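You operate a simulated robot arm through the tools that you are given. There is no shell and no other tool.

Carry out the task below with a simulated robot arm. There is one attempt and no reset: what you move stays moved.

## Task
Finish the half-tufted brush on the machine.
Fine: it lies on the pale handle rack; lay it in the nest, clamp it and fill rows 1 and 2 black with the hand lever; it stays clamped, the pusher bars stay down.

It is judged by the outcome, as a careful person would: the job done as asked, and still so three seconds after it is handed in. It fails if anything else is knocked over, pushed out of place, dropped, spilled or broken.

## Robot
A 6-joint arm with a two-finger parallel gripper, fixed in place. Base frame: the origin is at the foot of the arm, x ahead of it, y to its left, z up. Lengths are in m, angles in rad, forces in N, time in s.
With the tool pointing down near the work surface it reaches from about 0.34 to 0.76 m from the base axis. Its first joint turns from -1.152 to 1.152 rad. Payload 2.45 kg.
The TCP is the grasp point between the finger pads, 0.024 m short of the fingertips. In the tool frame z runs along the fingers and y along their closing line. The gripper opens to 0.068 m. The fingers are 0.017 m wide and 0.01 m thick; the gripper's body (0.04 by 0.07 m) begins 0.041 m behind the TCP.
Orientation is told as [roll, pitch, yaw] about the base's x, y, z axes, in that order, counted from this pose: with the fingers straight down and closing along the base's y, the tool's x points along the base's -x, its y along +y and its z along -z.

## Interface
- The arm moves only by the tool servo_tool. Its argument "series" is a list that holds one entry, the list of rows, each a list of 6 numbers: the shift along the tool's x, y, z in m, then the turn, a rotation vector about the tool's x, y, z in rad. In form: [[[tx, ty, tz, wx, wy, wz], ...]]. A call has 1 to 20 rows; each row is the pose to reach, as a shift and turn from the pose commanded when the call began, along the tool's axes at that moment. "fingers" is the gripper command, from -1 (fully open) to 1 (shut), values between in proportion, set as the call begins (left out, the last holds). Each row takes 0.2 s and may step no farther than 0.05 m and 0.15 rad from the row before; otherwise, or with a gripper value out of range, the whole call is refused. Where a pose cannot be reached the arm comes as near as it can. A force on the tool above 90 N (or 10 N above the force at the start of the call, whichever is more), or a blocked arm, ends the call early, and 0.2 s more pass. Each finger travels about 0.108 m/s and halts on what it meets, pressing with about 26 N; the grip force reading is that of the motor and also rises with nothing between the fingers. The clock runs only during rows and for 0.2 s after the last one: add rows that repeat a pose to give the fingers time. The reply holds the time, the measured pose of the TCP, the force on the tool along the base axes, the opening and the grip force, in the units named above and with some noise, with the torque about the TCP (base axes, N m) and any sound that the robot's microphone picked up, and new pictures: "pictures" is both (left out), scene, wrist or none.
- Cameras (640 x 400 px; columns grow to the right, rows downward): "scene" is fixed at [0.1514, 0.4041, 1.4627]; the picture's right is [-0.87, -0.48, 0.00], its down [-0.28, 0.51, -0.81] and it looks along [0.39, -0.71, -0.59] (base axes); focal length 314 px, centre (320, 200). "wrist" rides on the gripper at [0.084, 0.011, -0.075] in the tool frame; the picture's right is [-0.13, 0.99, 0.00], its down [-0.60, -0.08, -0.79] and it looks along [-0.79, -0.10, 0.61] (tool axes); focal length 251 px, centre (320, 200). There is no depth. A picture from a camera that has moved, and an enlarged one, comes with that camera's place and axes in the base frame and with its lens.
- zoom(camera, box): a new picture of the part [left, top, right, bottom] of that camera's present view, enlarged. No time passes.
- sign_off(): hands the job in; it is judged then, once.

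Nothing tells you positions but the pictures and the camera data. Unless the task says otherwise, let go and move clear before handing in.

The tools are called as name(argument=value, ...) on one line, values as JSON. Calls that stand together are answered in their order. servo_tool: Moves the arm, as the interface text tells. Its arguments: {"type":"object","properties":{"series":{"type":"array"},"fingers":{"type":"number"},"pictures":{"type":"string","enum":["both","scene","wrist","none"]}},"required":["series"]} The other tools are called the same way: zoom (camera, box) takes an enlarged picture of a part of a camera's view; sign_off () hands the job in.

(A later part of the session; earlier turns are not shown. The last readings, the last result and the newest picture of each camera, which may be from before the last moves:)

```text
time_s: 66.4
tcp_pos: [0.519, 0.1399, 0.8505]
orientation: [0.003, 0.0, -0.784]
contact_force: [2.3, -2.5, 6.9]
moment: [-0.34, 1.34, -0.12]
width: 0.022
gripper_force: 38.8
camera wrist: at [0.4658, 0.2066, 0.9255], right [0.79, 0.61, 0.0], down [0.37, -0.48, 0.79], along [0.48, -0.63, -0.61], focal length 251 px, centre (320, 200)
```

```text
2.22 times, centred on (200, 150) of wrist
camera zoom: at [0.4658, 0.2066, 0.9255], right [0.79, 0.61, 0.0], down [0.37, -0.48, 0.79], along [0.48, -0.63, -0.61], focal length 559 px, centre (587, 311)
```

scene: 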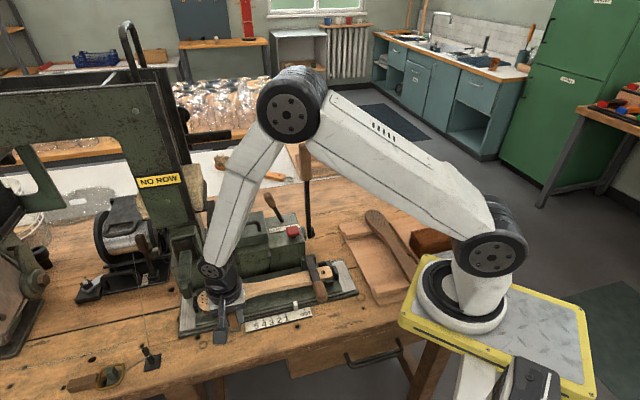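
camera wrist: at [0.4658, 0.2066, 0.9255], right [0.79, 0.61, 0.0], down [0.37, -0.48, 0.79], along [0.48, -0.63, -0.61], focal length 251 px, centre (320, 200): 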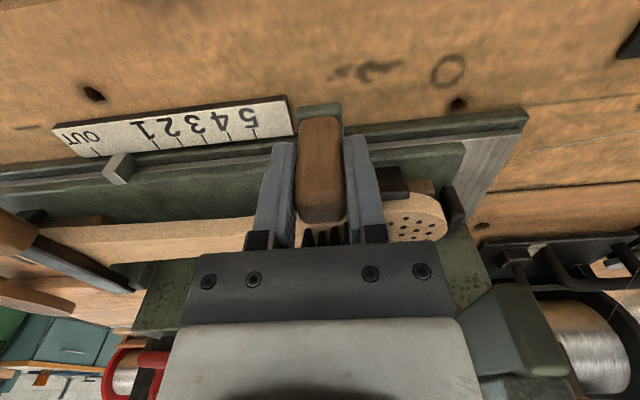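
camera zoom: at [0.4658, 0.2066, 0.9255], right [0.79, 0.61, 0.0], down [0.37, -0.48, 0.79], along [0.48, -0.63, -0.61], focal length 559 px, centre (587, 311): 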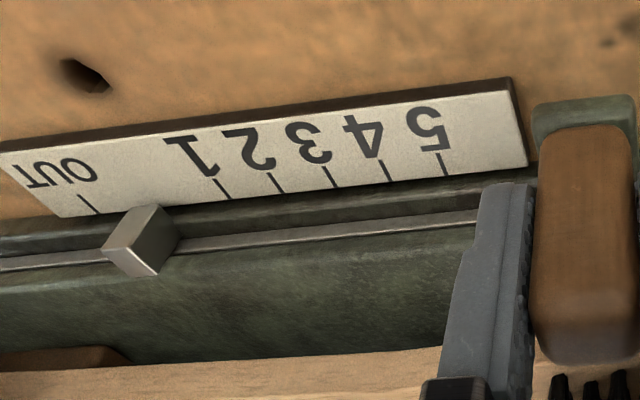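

The pointer follows the gripper. About 24 mm more should bring it to tick 1.

servo_tool(series=[[[0, 0.006, 0, 0, 0, 0], [0, 0.012, 0, 0, 0, 0], [0, 0.018, 0, 0, 0, 0], [0, 0.024, 0, 0, 0, 0], [0, 0.024, 0, 0, 0, 0]]])

zoom(camera="scene", box=[200, 280, 340, 340])

zoom(camera="scene", box=[120, 160, 200, 220])

zoom(camera="wrist", box=[60, 60, 340, 240])

```text
time_s: 67.6
tcp_pos: [0.536, 0.1557, 0.8516]
orientation: [0.003, 0.0, -0.785]
contact_force: [4.8, -1.3, 4.4]
moment: [-1.0, 0.62, -0.16]
width: 0.022
gripper_force: 38.6
camera wrist: at [0.4823, 0.2231, 0.9255], right [0.79, 0.61, 0.0], down [0.37, -0.48, 0.79], along [0.49, -0.63, -0.61], focal length 251 px, centre (320, 200)
```

scene: 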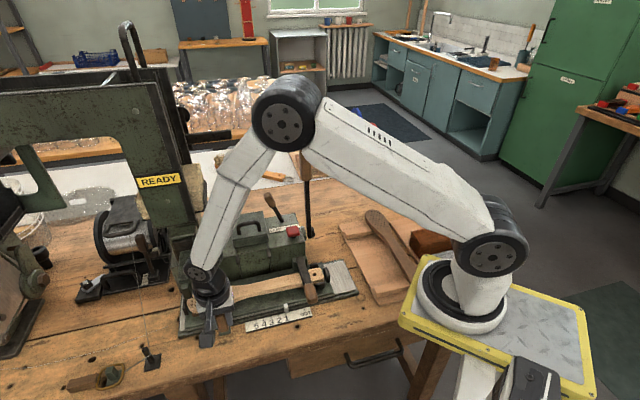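
wrist: 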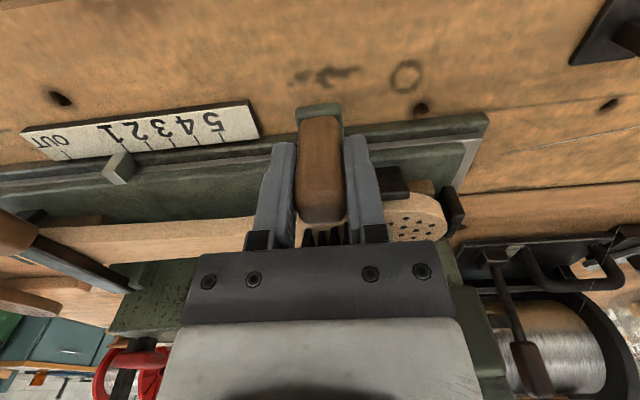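

```text
4.57 times, centred on (270, 310) of scene
camera zoom: at [0.1514, 0.4041, 1.4627], right [-0.87, -0.48, 0.0], down [-0.28, 0.51, -0.81], along [0.39, -0.71, -0.59], focal length 1438 px, centre (549, -303)
```

zoom: 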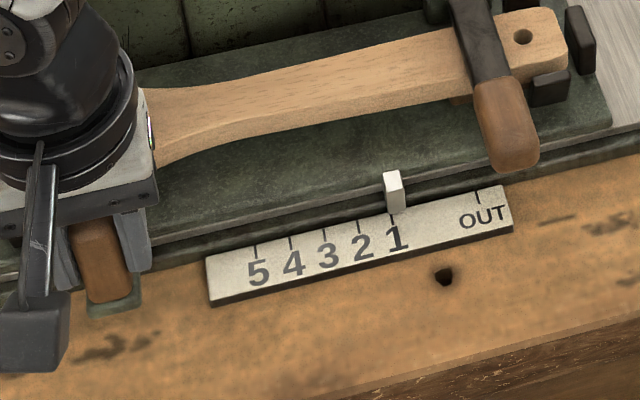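

```text
6.67 times, centred on (160, 190) of scene
camera zoom: at [0.1514, 0.4041, 1.4627], right [-0.87, -0.48, 0.0], down [-0.28, 0.51, -0.81], along [0.39, -0.71, -0.59], focal length 2097 px, centre (1387, 267)
```

zoom: 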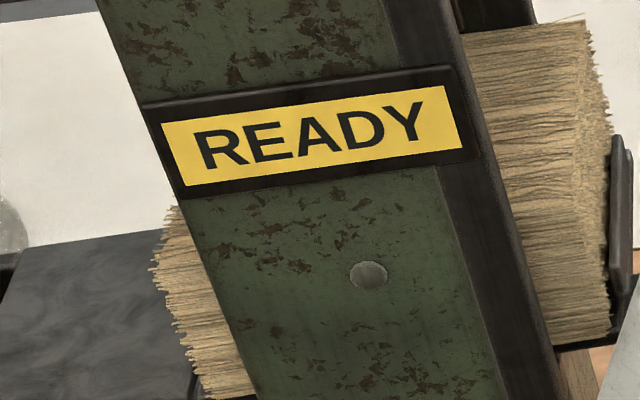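

```text
2.22 times, centred on (200, 150) of wrist
camera zoom: at [0.4823, 0.2231, 0.9255], right [0.79, 0.61, 0.0], down [0.37, -0.48, 0.79], along [0.49, -0.63, -0.61], focal length 559 px, centre (587, 311)
```

zoom: 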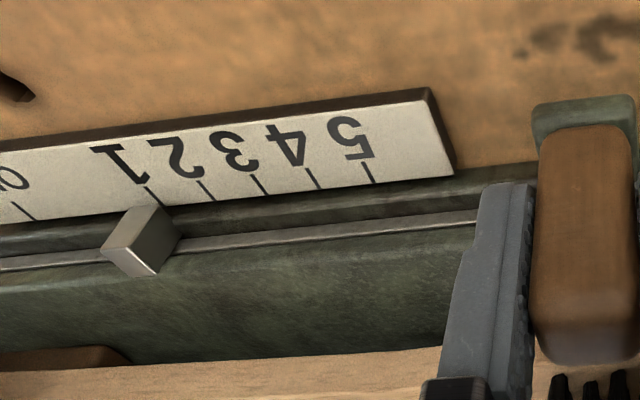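

The sign reads "READY" and the pointer is at 1. I'll release the knob, rise, and head for a close look at the tall hand lever.

servo_tool(series=[[[0, 0, 0, 0, 0, 0], [0, 0, 0, 0, 0, 0], [0, 0, -0.015, 0, 0, 0], [0, 0, -0.045, 0, 0, 0], [0, 0, -0.085, 0, 0, 0], [0, 0, -0.13, 0, 0, 0], [0, 0, -0.17, 0, 0, 0], [0, 0, -0.17, 0, 0, 0]]], fingers=-0.3)

zoom(camera="scene", box=[120, 160, 340, 340])

```text
time_s: 69.4
tcp_pos: [0.5335, 0.1558, 1.022]
orientation: [0.001, 0.0, -0.787]
contact_force: [-0.8, 0.4, -0.7]
moment: [0.02, -0.04, 0.0]
width: 0.0443
gripper_force: 0.0
camera wrist: at [0.4808, 0.2231, 1.0961], right [0.79, 0.61, 0.0], down [0.37, -0.48, 0.79], along [0.48, -0.63, -0.61], focal length 251 px, centre (320, 200)
```

scene: 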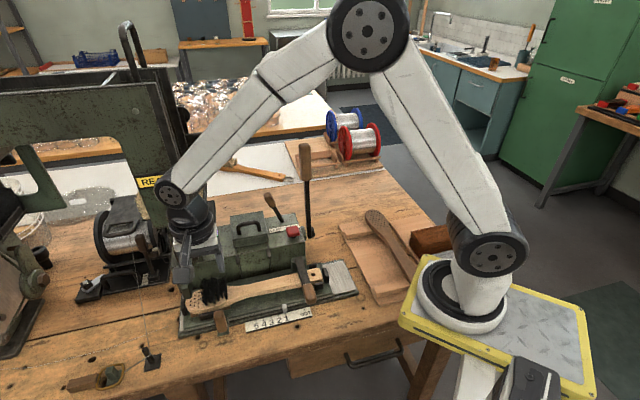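
wrist: 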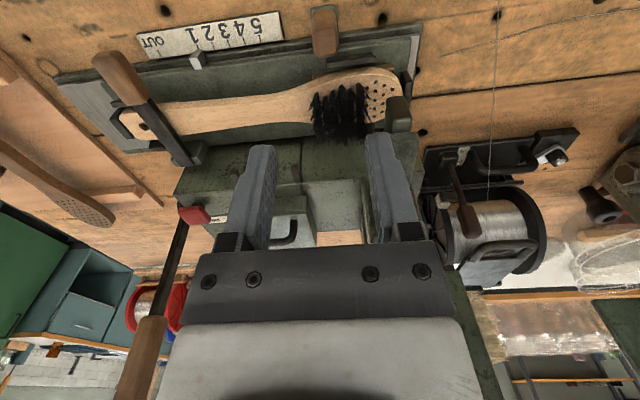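

```text
2.22 times, centred on (230, 250) of scene
camera zoom: at [0.1514, 0.4041, 1.4627], right [-0.87, -0.48, 0.0], down [-0.28, 0.51, -0.81], along [0.39, -0.71, -0.59], focal length 699 px, centre (520, 89)
```

zoom: 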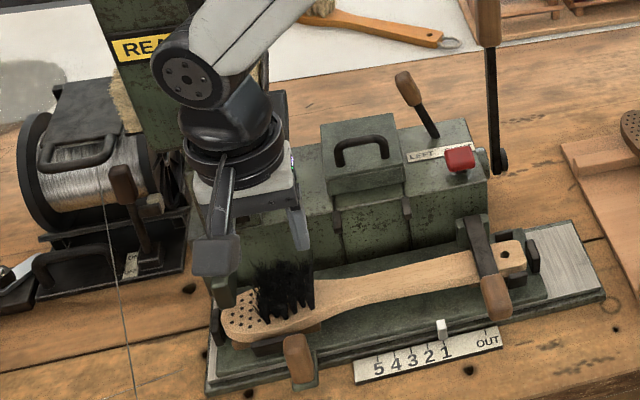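

The carriage stayed at row 1. The hand lever's top is near u=0.231, v=−0.519, z≈1.11; I'll go above and just in front of it for a look.

servo_tool(series=[[[0, -0.02, -0.035, 0, 0, 0], [0, -0.045, -0.075, 0, 0, 0], [-0.005, -0.08, -0.11, 0, 0, 0], [-0.02, -0.12, -0.13, 0, 0, 0], [-0.05, -0.155, -0.15, 0, 0, 0], [-0.085, -0.185, -0.17, 0, 0, 0], [-0.12, -0.215, -0.178, 0, 0, 0], [-0.16, -0.238, -0.178, 0, 0, 0], [-0.19, -0.2565, -0.178, 0, 0, 0], [-0.203, -0.2565, -0.178, 0, 0, 0], [-0.203, -0.2565, -0.178, 0, 0, 0]]], fingers=-1)

zoom(camera="wrist", box=[220, 20, 420, 240])

zoom(camera="scene", box=[250, 80, 370, 260])

```text
refused: row 5 steps farther than a row can; nothing moved
```

```text
1.82 times, centred on (320, 130) of wrist
camera zoom: at [0.4808, 0.2231, 1.0961], right [0.79, 0.61, 0.0], down [0.37, -0.48, 0.79], along [0.48, -0.63, -0.61], focal length 457 px, centre (320, 327)
```

zoom: 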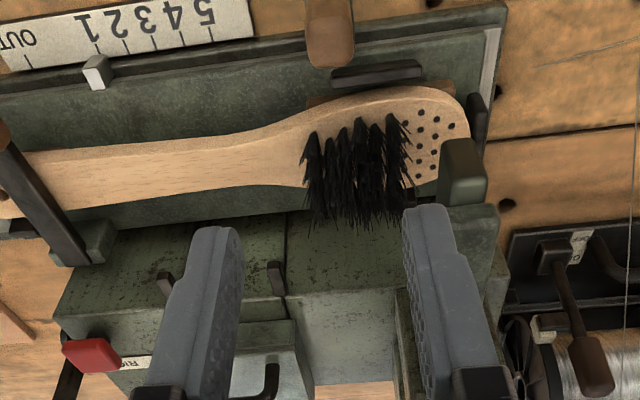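

```text
2.22 times, centred on (310, 170) of scene
camera zoom: at [0.1514, 0.4041, 1.4627], right [-0.87, -0.48, 0.0], down [-0.28, 0.51, -0.81], along [0.39, -0.71, -0.59], focal length 699 px, centre (342, 267)
```

zoom: 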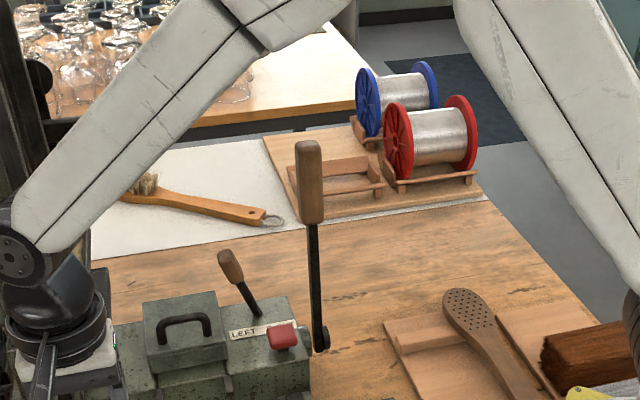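

One step was too long; nothing moved. I'll repeat with shorter steps.

servo_tool(series=[[[0, -0.02, -0.035, 0, 0, 0], [0, -0.045, -0.075, 0, 0, 0], [-0.005, -0.075, -0.11, 0, 0, 0], [-0.02, -0.11, -0.13, 0, 0, 0], [-0.045, -0.14, -0.15, 0, 0, 0], [-0.075, -0.17, -0.17, 0, 0, 0], [-0.11, -0.2, -0.178, 0, 0, 0], [-0.145, -0.225, -0.178, 0, 0, 0], [-0.175, -0.245, -0.178, 0, 0, 0], [-0.203, -0.2565, -0.178, 0, 0, 0], [-0.203, -0.2565, -0.178, 0, 0, 0]]], fingers=-1)

zoom(camera="wrist", box=[220, 20, 420, 240])

zoom(camera="scene", box=[250, 80, 370, 260])

```text
time_s: 71.8
tcp_pos: [0.4944, -0.169, 1.1974]
orientation: [0.003, 0.001, -0.786]
contact_force: [0.7, -0.1, 0.4]
moment: [0.01, -0.02, 0.01]
width: 0.0679
gripper_force: 0.0
camera wrist: at [0.4418, -0.1011, 1.2718], right [0.79, 0.61, 0.0], down [0.37, -0.48, 0.79], along [0.49, -0.63, -0.61], focal length 251 px, centre (320, 200)
```

scene: 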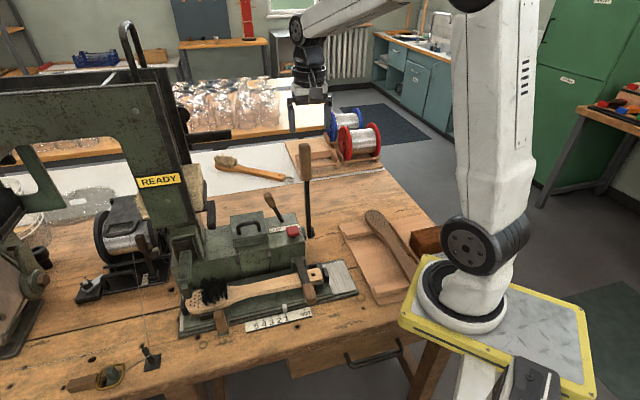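
wrist: 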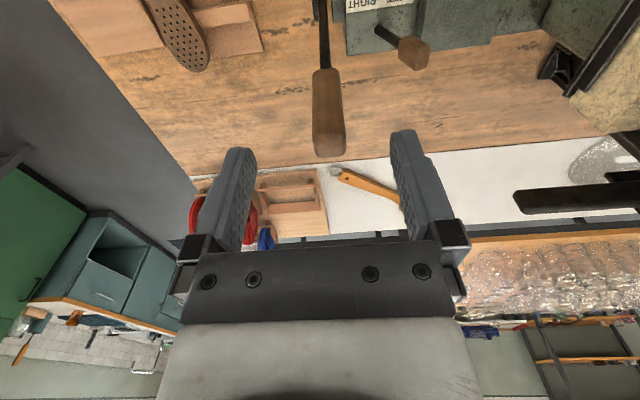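

```text
1.82 times, centred on (320, 130) of wrist
camera zoom: at [0.4418, -0.1011, 1.2718], right [0.79, 0.61, 0.0], down [0.37, -0.48, 0.79], along [0.49, -0.63, -0.61], focal length 457 px, centre (320, 327)
```

zoom: 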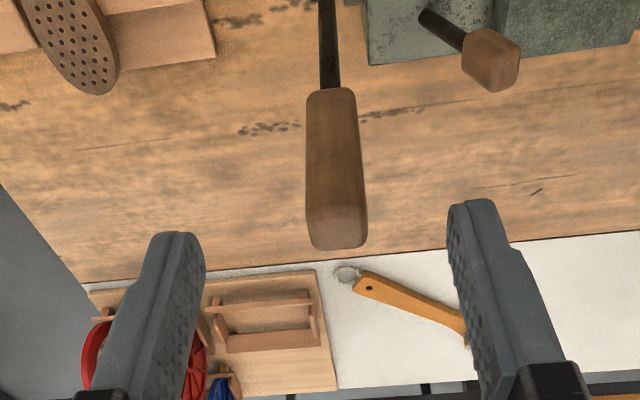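

```text
2.22 times, centred on (310, 170) of scene
camera zoom: at [0.1514, 0.4041, 1.4627], right [-0.87, -0.48, 0.0], down [-0.28, 0.51, -0.81], along [0.39, -0.71, -0.59], focal length 699 px, centre (342, 267)
```

zoom: 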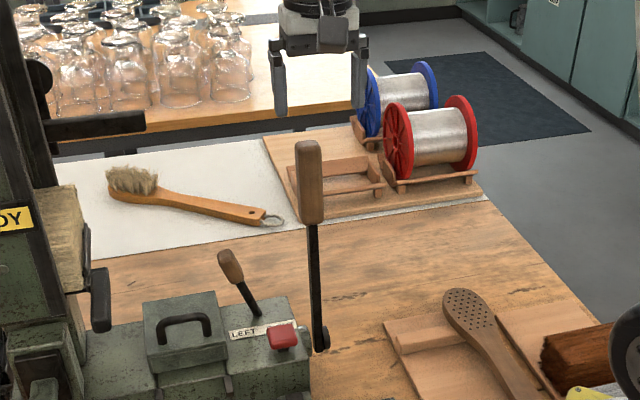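

The lever handle top is confirmed at u=0.2316, v=−0.518. I'll straddle it from above with open fingers.

servo_tool(series=[[[-0.02, 0.001, 0, 0, 0, 0], [-0.046, 0.001, 0, 0, 0, 0], [-0.046, 0.001, 0.03, 0, 0, 0], [-0.046, 0.001, 0.06, 0, 0, 0], [-0.046, 0.001, 0.09, 0, 0, 0], [-0.046, 0.001, 0.112, 0, 0, 0], [-0.046, 0.001, 0.112, 0, 0, 0]]])

zoom(camera="wrist", box=[200, 60, 440, 250])

zoom(camera="scene", box=[250, 80, 370, 260])

```text
time_s: 73.4
tcp_pos: [0.5316, -0.2009, 1.0849]
orientation: [0.003, 0.001, -0.785]
contact_force: [-0.1, 0.9, 0.5]
moment: [-0.01, 0.0, -0.02]
width: 0.0679
gripper_force: 0.1
camera wrist: at [0.4784, -0.1338, 1.1597], right [0.79, 0.61, 0.0], down [0.37, -0.48, 0.79], along [0.49, -0.63, -0.61], focal length 251 px, centre (320, 200)
```

scene: 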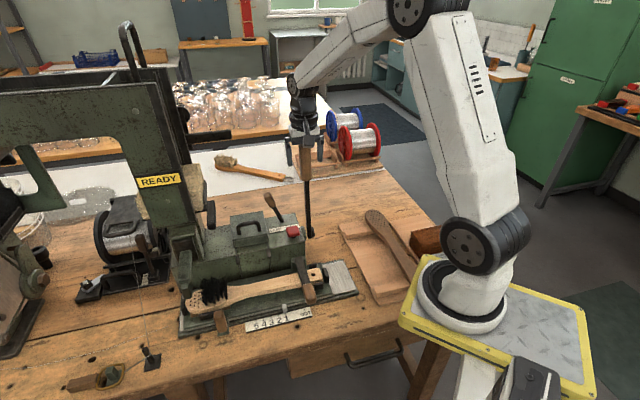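
wrist: 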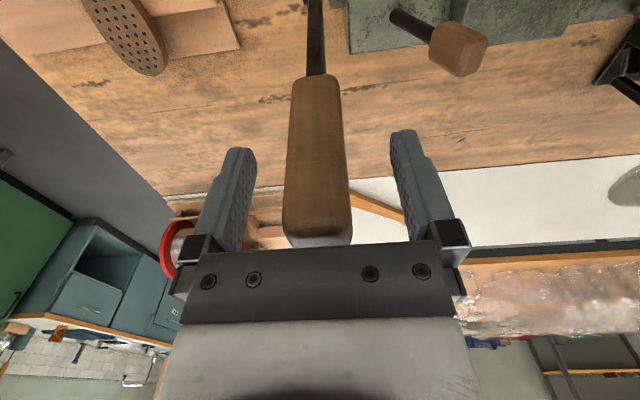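

```text
2.11 times, centred on (320, 155) of wrist
camera zoom: at [0.4784, -0.1338, 1.1597], right [0.79, 0.61, 0.0], down [0.37, -0.48, 0.79], along [0.49, -0.63, -0.61], focal length 529 px, centre (320, 295)
```

zoom: 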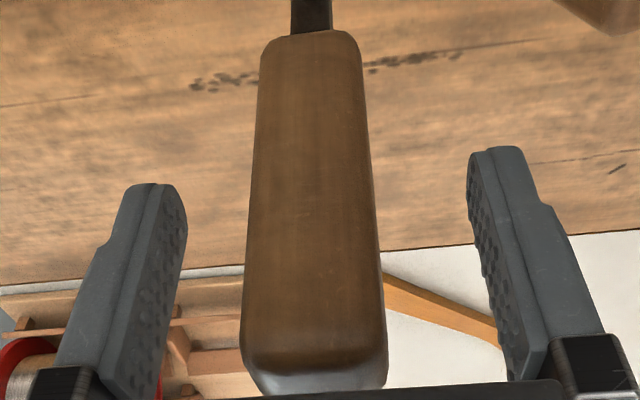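

```text
2.22 times, centred on (310, 170) of scene
camera zoom: at [0.1514, 0.4041, 1.4627], right [-0.87, -0.48, 0.0], down [-0.28, 0.51, -0.81], along [0.39, -0.71, -0.59], focal length 699 px, centre (342, 267)
```

zoom: 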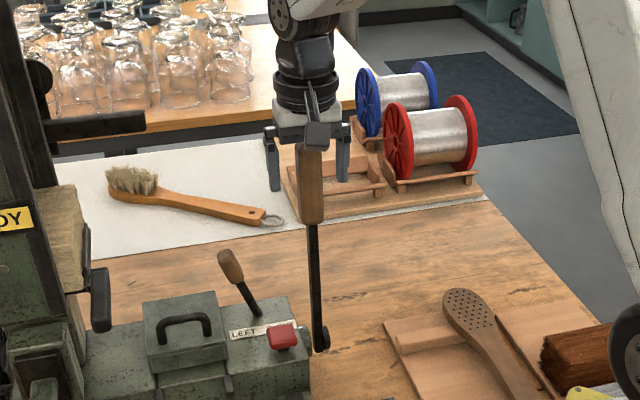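

The lever handle is centred between the fingers, and the selector leans toward LEFT (black). I'll close on the handle.

servo_tool(series=[[[0, -0.001, 0, 0, 0, 0], [0, -0.001, 0, 0, 0, 0], [0, -0.001, 0, 0, 0, 0], [0, -0.001, 0, 0, 0, 0]]], fingers=1, pictures="none")

```text
time_s: 74.4
tcp_pos: [0.5309, -0.2004, 1.0862]
orientation: [0.003, -0.001, -0.785]
contact_force: [1.9, 0.0, -3.4]
moment: [-1.12, 0.63, -0.11]
width: 0.0278
gripper_force: 42.6
```

Gripped. I'll start the pull with a small forward movement to feel the lever.

servo_tool(series=[[[0.007, 0, 0.0, 0, 0, 0], [0.015, 0, 0.0, 0, 0, 0], [0.023, 0, 0.0, 0, 0, 0], [0.023, 0, 0.0, 0, 0, 0]]], pictures="scene")

```text
time_s: 75.4
tcp_pos: [0.5137, -0.1868, 1.0872]
orientation: [0.003, -0.002, -0.786]
contact_force: [4.0, -9.5, 0.7]
moment: [-1.94, -0.12, 0.28]
width: 0.028
gripper_force: 43.0
```

scene: 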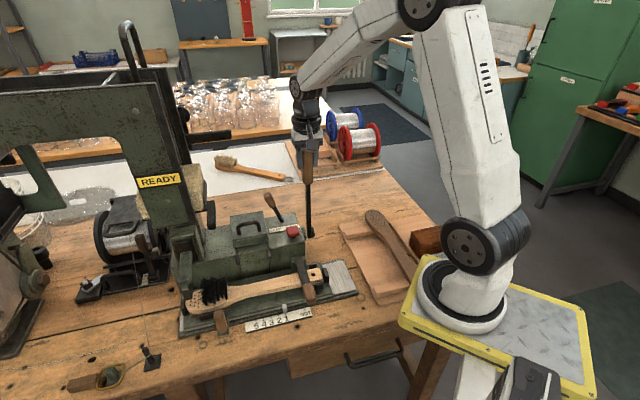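

The lever moves with about 10 N. I'll continue the pull along its arc.

servo_tool(series=[[[0.014, 0, 0.0008, 0, 0, 0], [0.0277, 0, 0.0024, 0, 0, 0], [0.041, 0, 0.0045, 0, 0, 0], [0.0538, 0, 0.0074, 0, 0, 0], [0.0538, 0, 0.0074, 0, 0, 0]]], pictures="scene")

```text
time_s: 76.6
tcp_pos: [0.4749, -0.147, 1.079]
orientation: [0.004, -0.001, -0.785]
contact_force: [8.5, -1.7, 6.3]
moment: [-1.96, 0.04, 0.23]
width: 0.0279
gripper_force: 42.6
```

scene: 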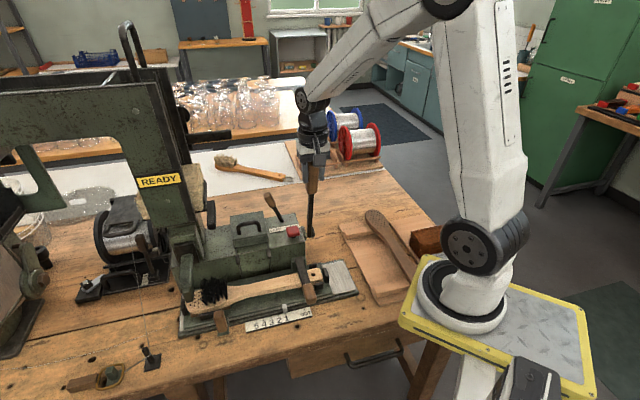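

servo_tool(series=[[[0.0112, 0, 0.0033, 0, 0, 0], [0.0224, 0, 0.007, 0, 0, 0], [0.0345, 0, 0.0118, 0, 0, 0], [0.0465, 0, 0.0173, 0, 0, 0], [0.058, 0, 0.0234, 0, 0, 0], [0.0694, 0, 0.03, 0, 0, 0], [0.0694, 0, 0.03, 0, 0, 0]]], pictures="scene")

```text
time_s: 78.2
tcp_pos: [0.4256, -0.0969, 1.0493]
orientation: [0.007, -0.002, -0.786]
contact_force: [6.3, 8.9, 21.6]
moment: [-1.72, -0.06, 0.13]
width: 0.0278
gripper_force: 42.4
```

scene: 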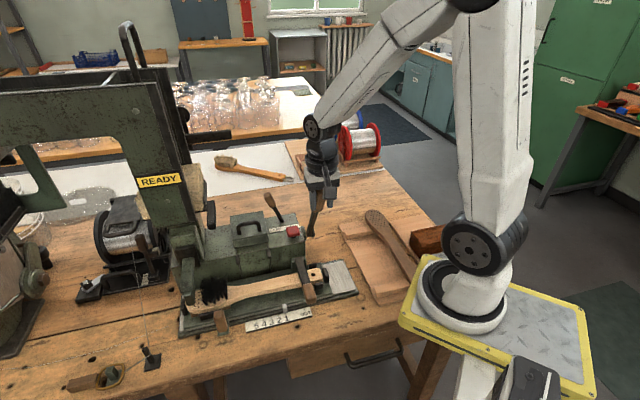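

servo_tool(series=[[[0.0114, 0, 0.0072, 0, 0, 0], [0.0226, 0, 0.0152, 0, 0, 0], [0.0327, 0, 0.0235, 0, 0, 0], [0.0426, 0, 0.0325, 0, 0, 0], [0.0426, 0, 0.0325, 0, 0, 0]]], pictures="scene")

zoom(camera="scene", box=[160, 180, 360, 340])

```text
time_s: 79.4
tcp_pos: [0.3956, -0.0675, 1.0184]
orientation: [0.004, -0.002, -0.785]
contact_force: [9.7, -2.2, 6.6]
moment: [-1.59, -0.25, -0.06]
width: 0.0278
gripper_force: 42.5
```

scene: 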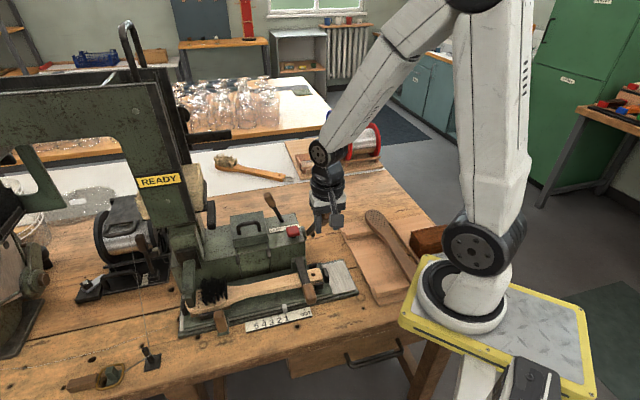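

```text
2.50 times, centred on (260, 260) of scene
camera zoom: at [0.1516, 0.4041, 1.4627], right [-0.87, -0.48, 0.0], down [-0.28, 0.51, -0.81], along [0.39, -0.71, -0.59], focal length 786 px, centre (470, 50)
```

zoom: 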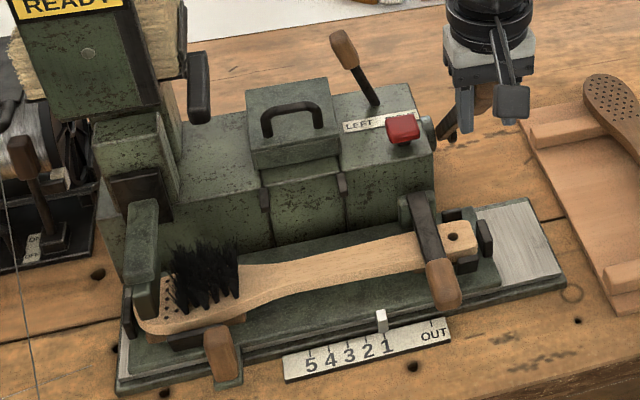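

servo_tool(series=[[[0.0098, 0, 0.01, 0, 0, 0], [0.0191, 0, 0.0203, 0, 0, 0], [0.0274, 0, 0.0308, 0, 0, 0], [0.0351, 0, 0.0416, 0, 0, 0], [0.0351, 0, 0.0416, 0, 0, 0]]], pictures="scene")

zoom(camera="scene", box=[160, 180, 360, 340])

```text
time_s: 80.6
tcp_pos: [0.3686, -0.0402, 0.9752]
orientation: [0.001, 0.001, -0.787]
contact_force: [-6.9, 30.8, 28.0]
moment: [-0.65, -0.57, 0.12]
width: 0.0278
gripper_force: 42.5
heard: click
```

scene: 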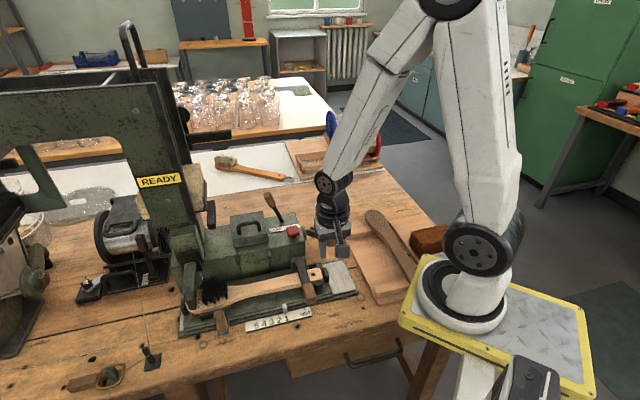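

```text
2.50 times, centred on (260, 260) of scene
camera zoom: at [0.1509, 0.4051, 1.4625], right [-0.87, -0.48, 0.0], down [-0.28, 0.51, -0.81], along [0.39, -0.71, -0.59], focal length 786 px, centre (470, 50)
```

zoom: 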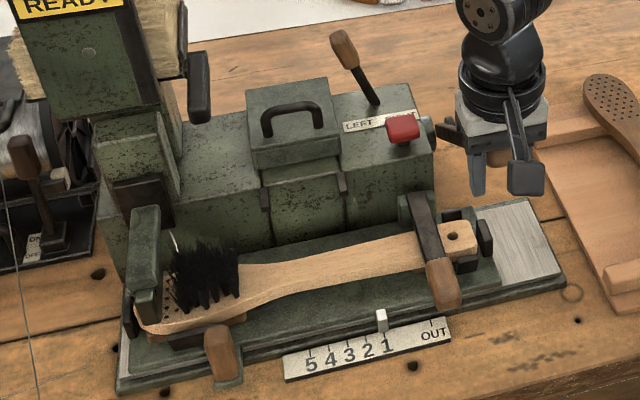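

A click was heard. Let me look at the nozzle and the sign before deciding whether the stroke is complete.

zoom(camera="scene", box=[170, 240, 270, 320])

zoom(camera="scene", box=[0, 160, 200, 320])

```text
5.00 times, centred on (220, 280) of scene
camera zoom: at [0.1509, 0.4051, 1.4625], right [-0.87, -0.48, 0.0], down [-0.28, 0.51, -0.81], along [0.39, -0.71, -0.59], focal length 1572 px, centre (820, -200)
```

zoom: 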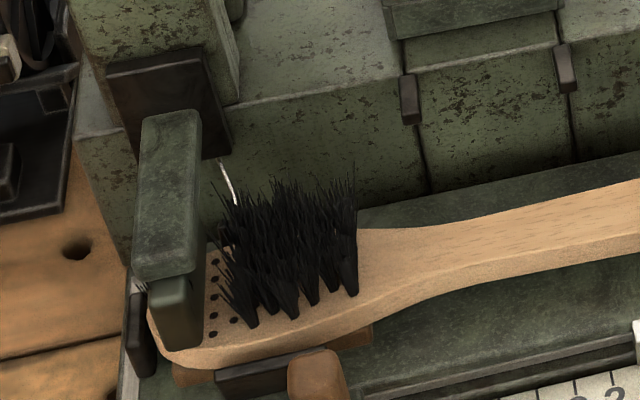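

```text
2.50 times, centred on (100, 240) of scene
camera zoom: at [0.1509, 0.4051, 1.4625], right [-0.87, -0.48, 0.0], down [-0.28, 0.51, -0.81], along [0.39, -0.71, -0.59], focal length 786 px, centre (870, 100)
```

zoom: 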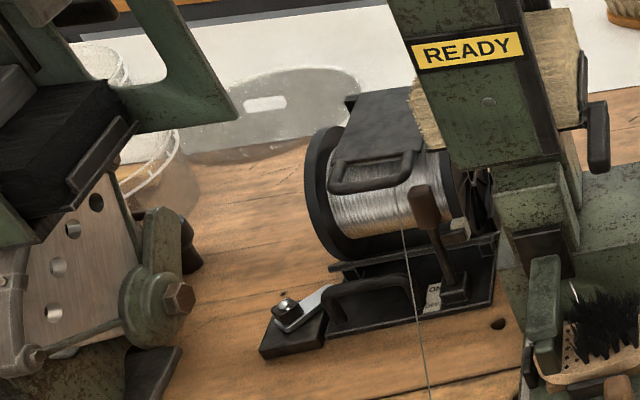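

The linkage at the left swings with the lever and the sign still says READY. I'll go a bit further to find the end of the stroke.

servo_tool(series=[[[0.0048, 0, 0.0066, 0, 0, 0], [0.0095, 0, 0.0137, 0, 0, 0], [0.0138, 0, 0.0208, 0, 0, 0], [0.0138, 0, 0.0208, 0, 0, 0]]], pictures="scene")

zoom(camera="scene", box=[170, 240, 270, 320])

```text
time_s: 81.2
tcp_pos: [0.3671, -0.037, 0.967]
orientation: [0.005, -0.004, -0.787]
contact_force: [-13.9, -1.6, 45.5]
moment: [-0.18, 0.92, -0.02]
width: 0.0278
gripper_force: 42.7
stopped in row 3: the force on the tool passed its limit at 114 N (the readings are from after the stop); the commanded pose is now the measured one
```

scene: 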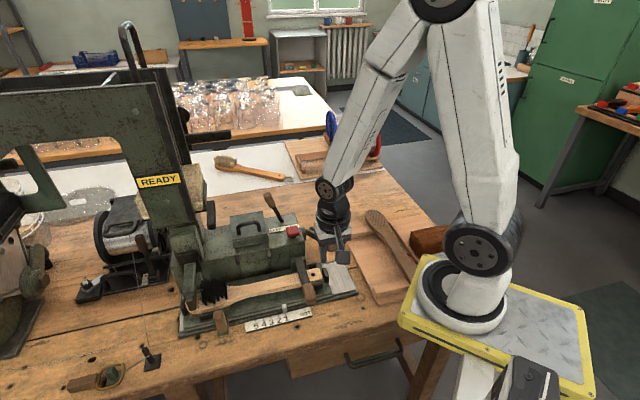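

```text
5.00 times, centred on (220, 280) of scene
camera zoom: at [0.1505, 0.4041, 1.4628], right [-0.87, -0.48, 0.0], down [-0.28, 0.51, -0.81], along [0.39, -0.71, -0.59], focal length 1572 px, centre (820, -200)
```

zoom: 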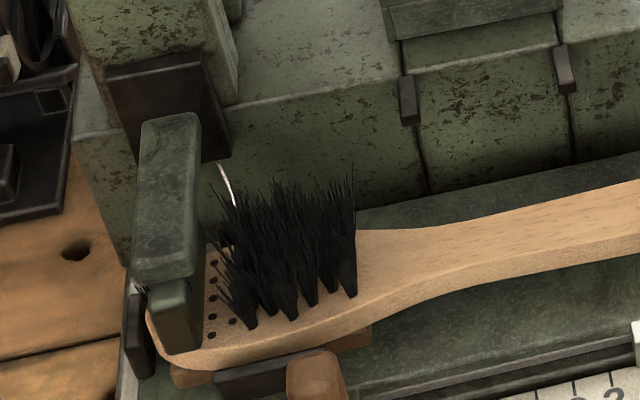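

The lever hit its end stop right after the click, so the stroke is at its bottom. I'll bring the lever back up along its arc.

servo_tool(series=[[[-0.0081, 0, -0.0122, 0, 0, 0], [-0.016, 0, -0.023, 0, 0, 0], [-0.0245, 0, -0.0333, 0, 0, 0], [-0.0336, 0, -0.0431, 0, 0, 0], [-0.0431, 0, -0.0525, 0, 0, 0], [-0.0531, 0, -0.0614, 0, 0, 0], [-0.0636, 0, -0.0697, 0, 0, 0], [-0.0744, 0, -0.0775, 0, 0, 0], [-0.0744, 0, -0.0775, 0, 0, 0]]], pictures="scene")

zoom(camera="scene", box=[170, 240, 270, 320])

```text
time_s: 83.2
tcp_pos: [0.4196, -0.0911, 1.0446]
orientation: [0.008, -0.003, -0.789]
contact_force: [8.1, -4.3, -15.9]
moment: [0.29, 1.82, -0.3]
width: 0.028
gripper_force: 41.9
```

scene: 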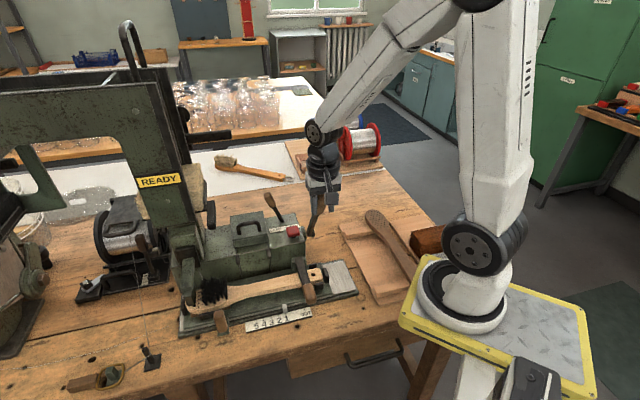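

```text
5.00 times, centred on (220, 280) of scene
camera zoom: at [0.152, 0.4039, 1.4627], right [-0.87, -0.48, 0.0], down [-0.28, 0.51, -0.81], along [0.39, -0.71, -0.59], focal length 1572 px, centre (820, -200)
```

zoom: 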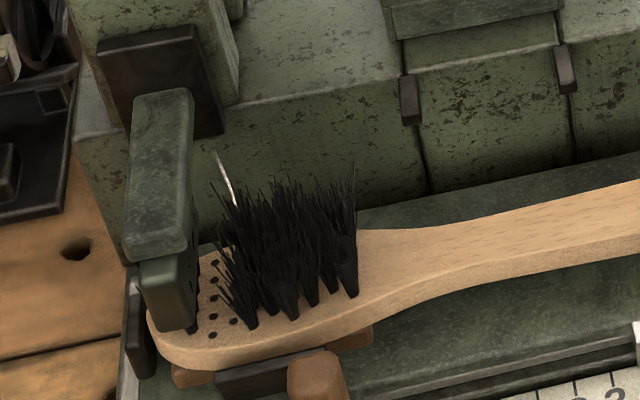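

The nozzle rises again and black tips show under it. I'll bring the lever the rest of the way back to its rest position.

servo_tool(series=[[[-0.0145, 0, -0.009, 0, 0, 0], [-0.0302, 0, -0.0173, 0, 0, 0], [-0.0465, 0, -0.0246, 0, 0, 0], [-0.0632, 0, -0.0306, 0, 0, 0], [-0.0803, 0, -0.0355, 0, 0, 0], [-0.0977, 0, -0.0392, 0, 0, 0], [-0.1153, 0, -0.0415, 0, 0, 0], [-0.133, 0, -0.0422, 0, 0, 0], [-0.1463, 0, -0.0422, 0, 0, 0], [-0.1463, 0, -0.0422, 0, 0, 0]]], pictures="scene")

zoom(camera="scene", box=[170, 240, 270, 320])

zoom(camera="scene", box=[120, 160, 340, 340])

```text
time_s: 85.4
tcp_pos: [0.5228, -0.1943, 1.0873]
orientation: [0.005, -0.005, -0.787]
contact_force: [-7.6, -4.2, 2.8]
moment: [-0.04, 1.94, 0.02]
width: 0.0279
gripper_force: 42.4
```

scene: 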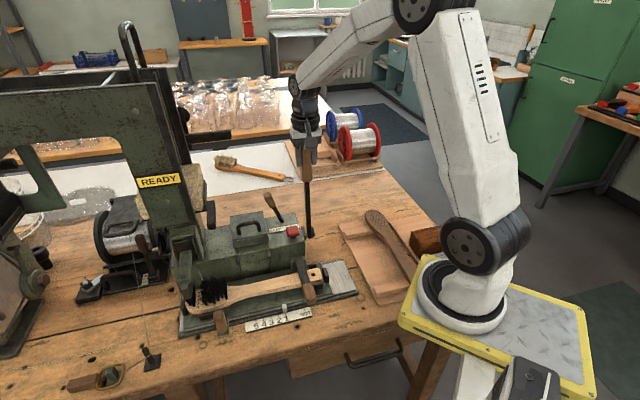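

```text
5.00 times, centred on (220, 280) of scene
camera zoom: at [0.1512, 0.404, 1.4628], right [-0.87, -0.48, 0.0], down [-0.28, 0.51, -0.81], along [0.39, -0.71, -0.59], focal length 1572 px, centre (820, -200)
```

zoom: 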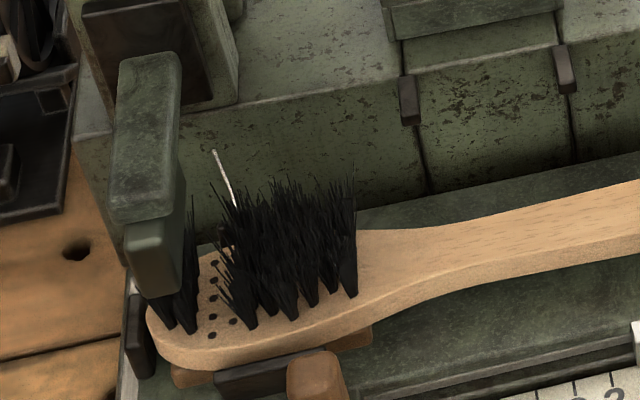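

```text
2.22 times, centred on (230, 250) of scene
camera zoom: at [0.1512, 0.404, 1.4628], right [-0.87, -0.48, 0.0], down [-0.28, 0.51, -0.81], along [0.39, -0.71, -0.59], focal length 699 px, centre (520, 89)
```

zoom: 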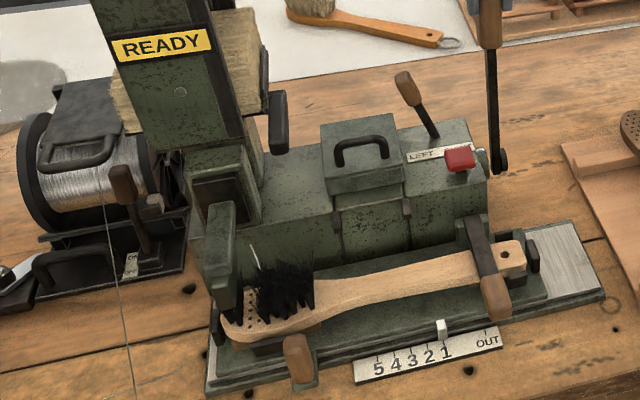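

Row 1 is now filled black. The lever is about 1 cm short of its original rest, so I'll ease it back fully.

servo_tool(series=[[[-0.004, 0, 0, 0, 0, 0], [-0.008, 0, 0.0003, 0, 0, 0], [-0.0105, 0, 0.0005, 0, 0, 0], [-0.0105, 0, 0.0005, 0, 0, 0]]], pictures="none")

```text
time_s: 86.4
tcp_pos: [0.5281, -0.1994, 1.0869]
orientation: [0.004, 0.005, -0.786]
contact_force: [-32.8, 17.7, 11.2]
moment: [-1.36, 0.16, 0.23]
width: 0.0277
gripper_force: 42.4
```

The lever is against its rest stop. I'll ease 2 mm, open the fingers and rise clear.

servo_tool(series=[[[0.002, 0, 0, 0, 0, 0], [0.002, 0, 0, 0, 0, 0]]], pictures="none")

servo_tool(series=[[[0, 0, 0, 0, 0, 0], [0, 0, 0, 0, 0, 0], [0, 0, -0.02, 0, 0, 0], [0, 0, -0.05, 0, 0, 0], [0, 0, -0.08, 0, 0, 0], [0, 0, -0.112, 0, 0, 0], [0, 0, -0.112, 0, 0, 0]]], fingers=-1)

zoom(camera="scene", box=[160, 230, 260, 310])

zoom(camera="wrist", box=[200, 0, 440, 200])

```text
time_s: 87.0
tcp_pos: [0.5274, -0.1986, 1.0856]
orientation: [0.003, 0.003, -0.788]
contact_force: [-16.7, 13.7, 5.0]
moment: [0.11, 1.58, 0.19]
width: 0.0281
gripper_force: 42.0
```

```text
time_s: 88.6
tcp_pos: [0.5262, -0.1993, 1.1984]
orientation: [0.006, -0.005, -0.789]
contact_force: [-0.6, -0.5, 0.2]
moment: [0.0, -0.02, 0.03]
width: 0.0682
gripper_force: 0.1
camera wrist: at [0.4739, -0.1327, 1.2723], right [0.79, 0.61, 0.01], down [0.37, -0.48, 0.8], along [0.49, -0.63, -0.61], focal length 251 px, centre (320, 200)
```

scene: 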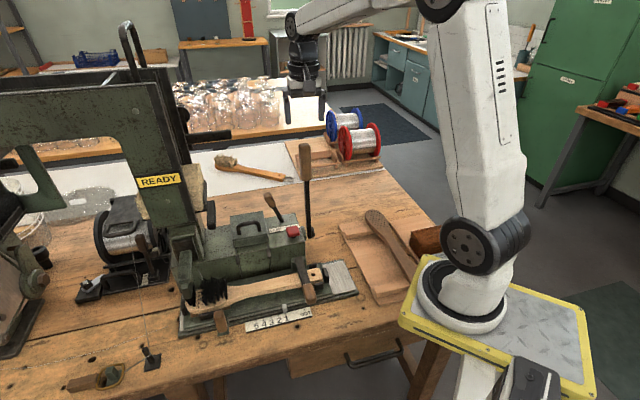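
wrist: 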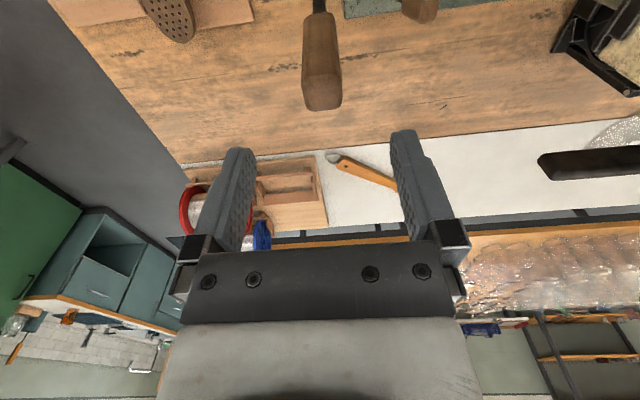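

```text
5.00 times, centred on (210, 270) of scene
camera zoom: at [0.1514, 0.4041, 1.4627], right [-0.87, -0.48, 0.0], down [-0.28, 0.51, -0.81], along [0.39, -0.71, -0.59], focal length 1572 px, centre (870, -150)
```

zoom: 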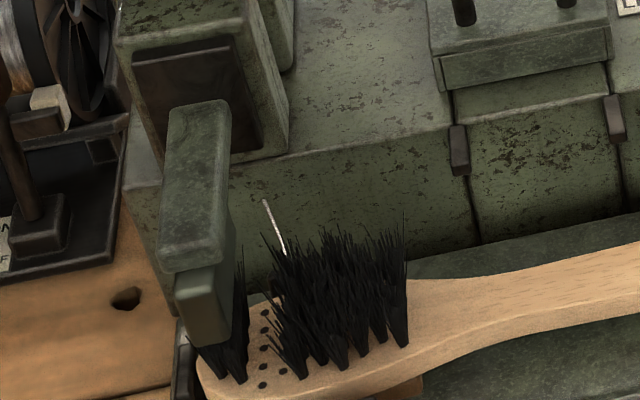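

```text
2.00 times, centred on (320, 100) of wrist
camera zoom: at [0.4739, -0.1327, 1.2723], right [0.79, 0.61, 0.01], down [0.37, -0.48, 0.8], along [0.49, -0.63, -0.61], focal length 503 px, centre (320, 400)
```

zoom: 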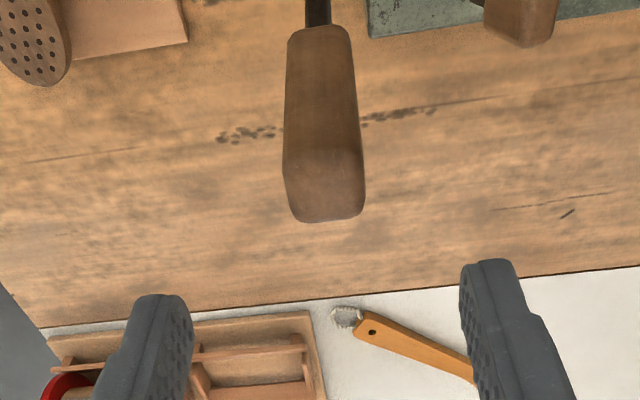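

The lever is at rest and row 1 shows black tufts. Now back to the carriage knob for row 2.

servo_tool(series=[[[0.03, 0, 0, 0, 0, 0], [0.06, 0.012, 0, 0, 0, 0], [0.09, 0.032, 0, 0, 0, 0], [0.125, 0.057, 0, 0, 0, 0], [0.16, 0.087, 0.008, 0, 0, -0.002], [0.19, 0.117, 0.028, 0, 0, -0.003], [0.214, 0.148, 0.048, 0, 0, -0.003], [0.236, 0.182, 0.068, 0, 0, -0.003], [0.244, 0.212, 0.103, 0, 0, -0.003], [0.244, 0.238, 0.143, 0, 0, -0.003], [0.244, 0.258, 0.175, 0, 0, -0.003], [0.244, 0.258, 0.175, 0, 0, -0.003]]])

zoom(camera="wrist", box=[200, 20, 440, 180])

zoom(camera="wrist", box=[330, 50, 450, 150])

```text
time_s: 91.2
tcp_pos: [0.5403, 0.1568, 1.0218]
orientation: [0.005, -0.004, -0.785]
contact_force: [-0.6, 0.7, 0.1]
moment: [-0.02, -0.03, 0.01]
width: 0.0679
gripper_force: 0.1
camera wrist: at [0.4867, 0.2249, 1.0953], right [0.79, 0.61, 0.01], down [0.37, -0.48, 0.8], along [0.49, -0.63, -0.61], focal length 251 px, centre (320, 200)
```

scene: 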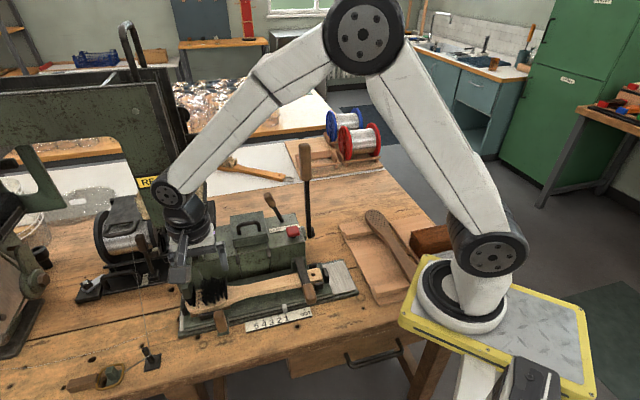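
wrist: 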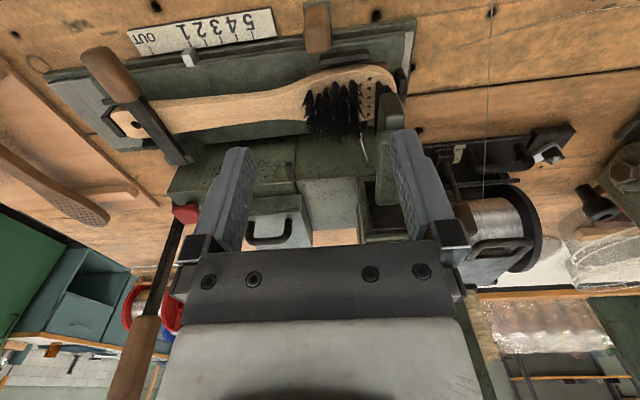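

```text
2.50 times, centred on (320, 100) of wrist
camera zoom: at [0.4867, 0.2249, 1.0953], right [0.79, 0.61, 0.01], down [0.37, -0.48, 0.8], along [0.49, -0.63, -0.61], focal length 629 px, centre (320, 450)
```

zoom: 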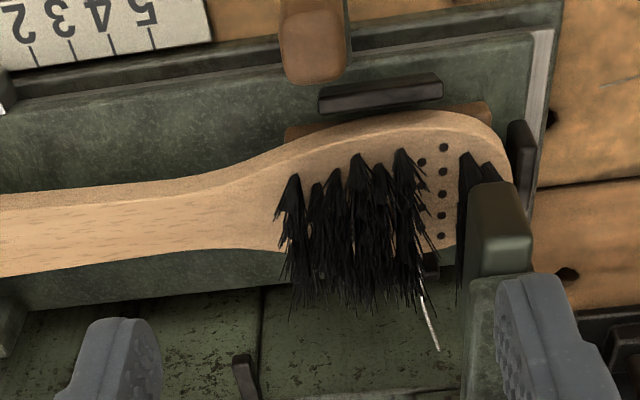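

```text
4.00 times, centred on (390, 100) of wrist
camera zoom: at [0.4867, 0.2249, 1.0953], right [0.79, 0.61, 0.01], down [0.37, -0.48, 0.8], along [0.49, -0.63, -0.61], focal length 1006 px, centre (40, 600)
```

zoom: 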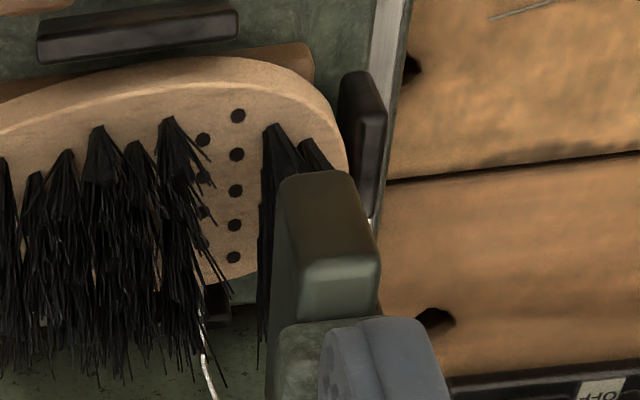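

Row 1's two lines are filled; the remaining holes are row 2. I'll go down on the knob again the same way as before.

servo_tool(series=[[[0.002, -0.003, 0.03, 0, 0, 0], [0.002, -0.003, 0.07, 0, 0, 0], [0.002, -0.003, 0.105, 0, 0, 0], [0.002, -0.003, 0.13, 0, 0, 0], [0.002, -0.003, 0.13, 0, 0, 0]]], fingers=-0.35, pictures="wrist")

zoom(camera="wrist", box=[200, 60, 440, 240])

```text
time_s: 92.4
tcp_pos: [0.5378, 0.1564, 0.893]
orientation: [0.006, -0.005, -0.785]
contact_force: [-0.6, 0.9, -0.2]
moment: [-0.02, -0.01, 0.02]
width: 0.0457
gripper_force: 0.0
camera wrist: at [0.4839, 0.2229, 0.9666], right [0.79, 0.61, 0.01], down [0.37, -0.48, 0.8], along [0.49, -0.63, -0.61], focal length 251 px, centre (320, 200)
```

wrist: 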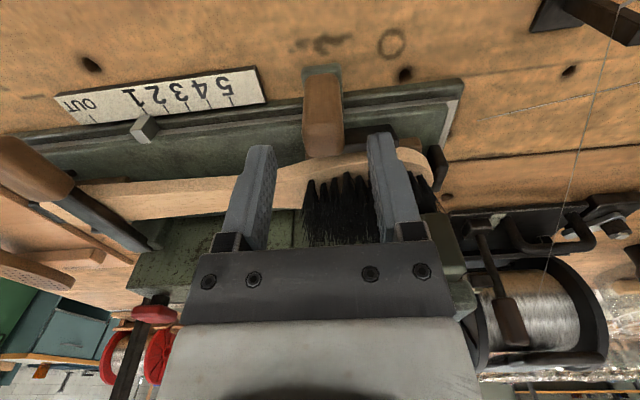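

```text
2.22 times, centred on (320, 150) of wrist
camera zoom: at [0.4839, 0.2229, 0.9666], right [0.79, 0.61, 0.01], down [0.37, -0.48, 0.8], along [0.49, -0.63, -0.61], focal length 559 px, centre (320, 311)
```

zoom: 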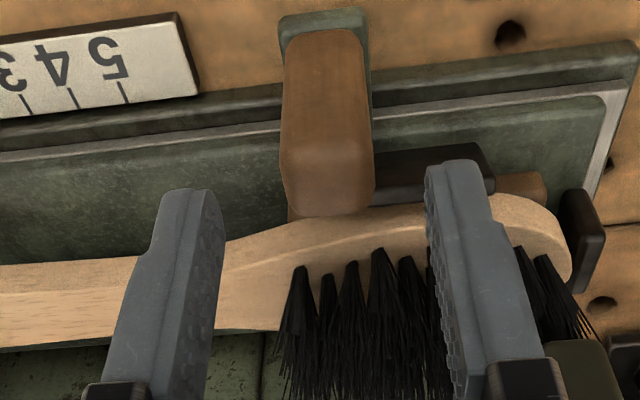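

servo_tool(series=[[[0, 0.0005, 0.015, 0, 0, 0], [0, 0.0005, 0.03, 0, 0, 0], [0, 0.0005, 0.041, 0, 0, 0], [0, 0.0005, 0.041, 0, 0, 0]]], pictures="none")

servo_tool(series=[[[0, 0, 0, 0, 0, 0], [0, 0, 0, 0, 0, 0], [0, 0, 0, 0, 0, 0]]], fingers=1)

zoom(camera="scene", box=[200, 280, 340, 340])

```text
time_s: 93.4
tcp_pos: [0.536, 0.1549, 0.8514]
orientation: [0.005, -0.005, -0.782]
contact_force: [0.1, -0.2, 0.2]
moment: [0.01, 0.01, -0.02]
width: 0.0459
gripper_force: 0.1
```

```text
time_s: 94.2
tcp_pos: [0.5366, 0.1545, 0.8522]
orientation: [0.006, -0.003, -0.783]
contact_force: [1.8, 1.3, -1.8]
moment: [-1.4, 0.24, -0.07]
width: 0.0219
gripper_force: 38.7
camera wrist: at [0.4834, 0.2232, 0.9251], right [0.79, 0.61, 0.01], down [0.37, -0.48, 0.8], along [0.49, -0.63, -0.61], focal length 251 px, centre (320, 200)
```

scene: 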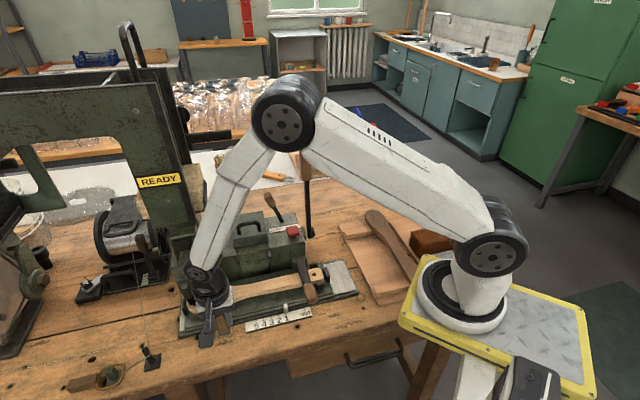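
wrist: 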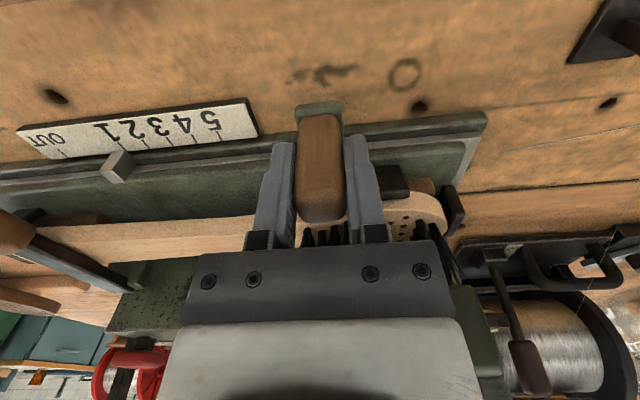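

```text
4.57 times, centred on (270, 310) of scene
camera zoom: at [0.1515, 0.4042, 1.4627], right [-0.87, -0.48, 0.0], down [-0.28, 0.51, -0.81], along [0.39, -0.71, -0.59], focal length 1438 px, centre (549, -303)
```

zoom: 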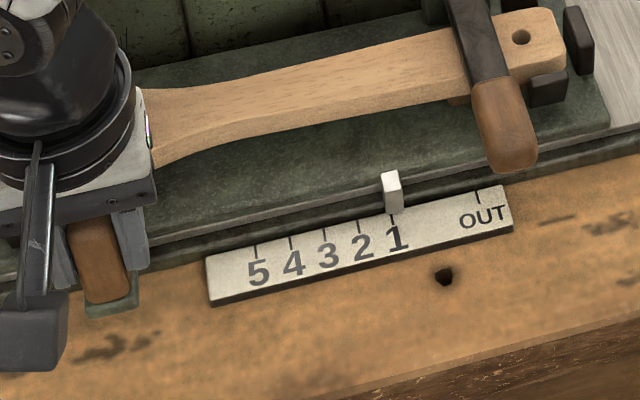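

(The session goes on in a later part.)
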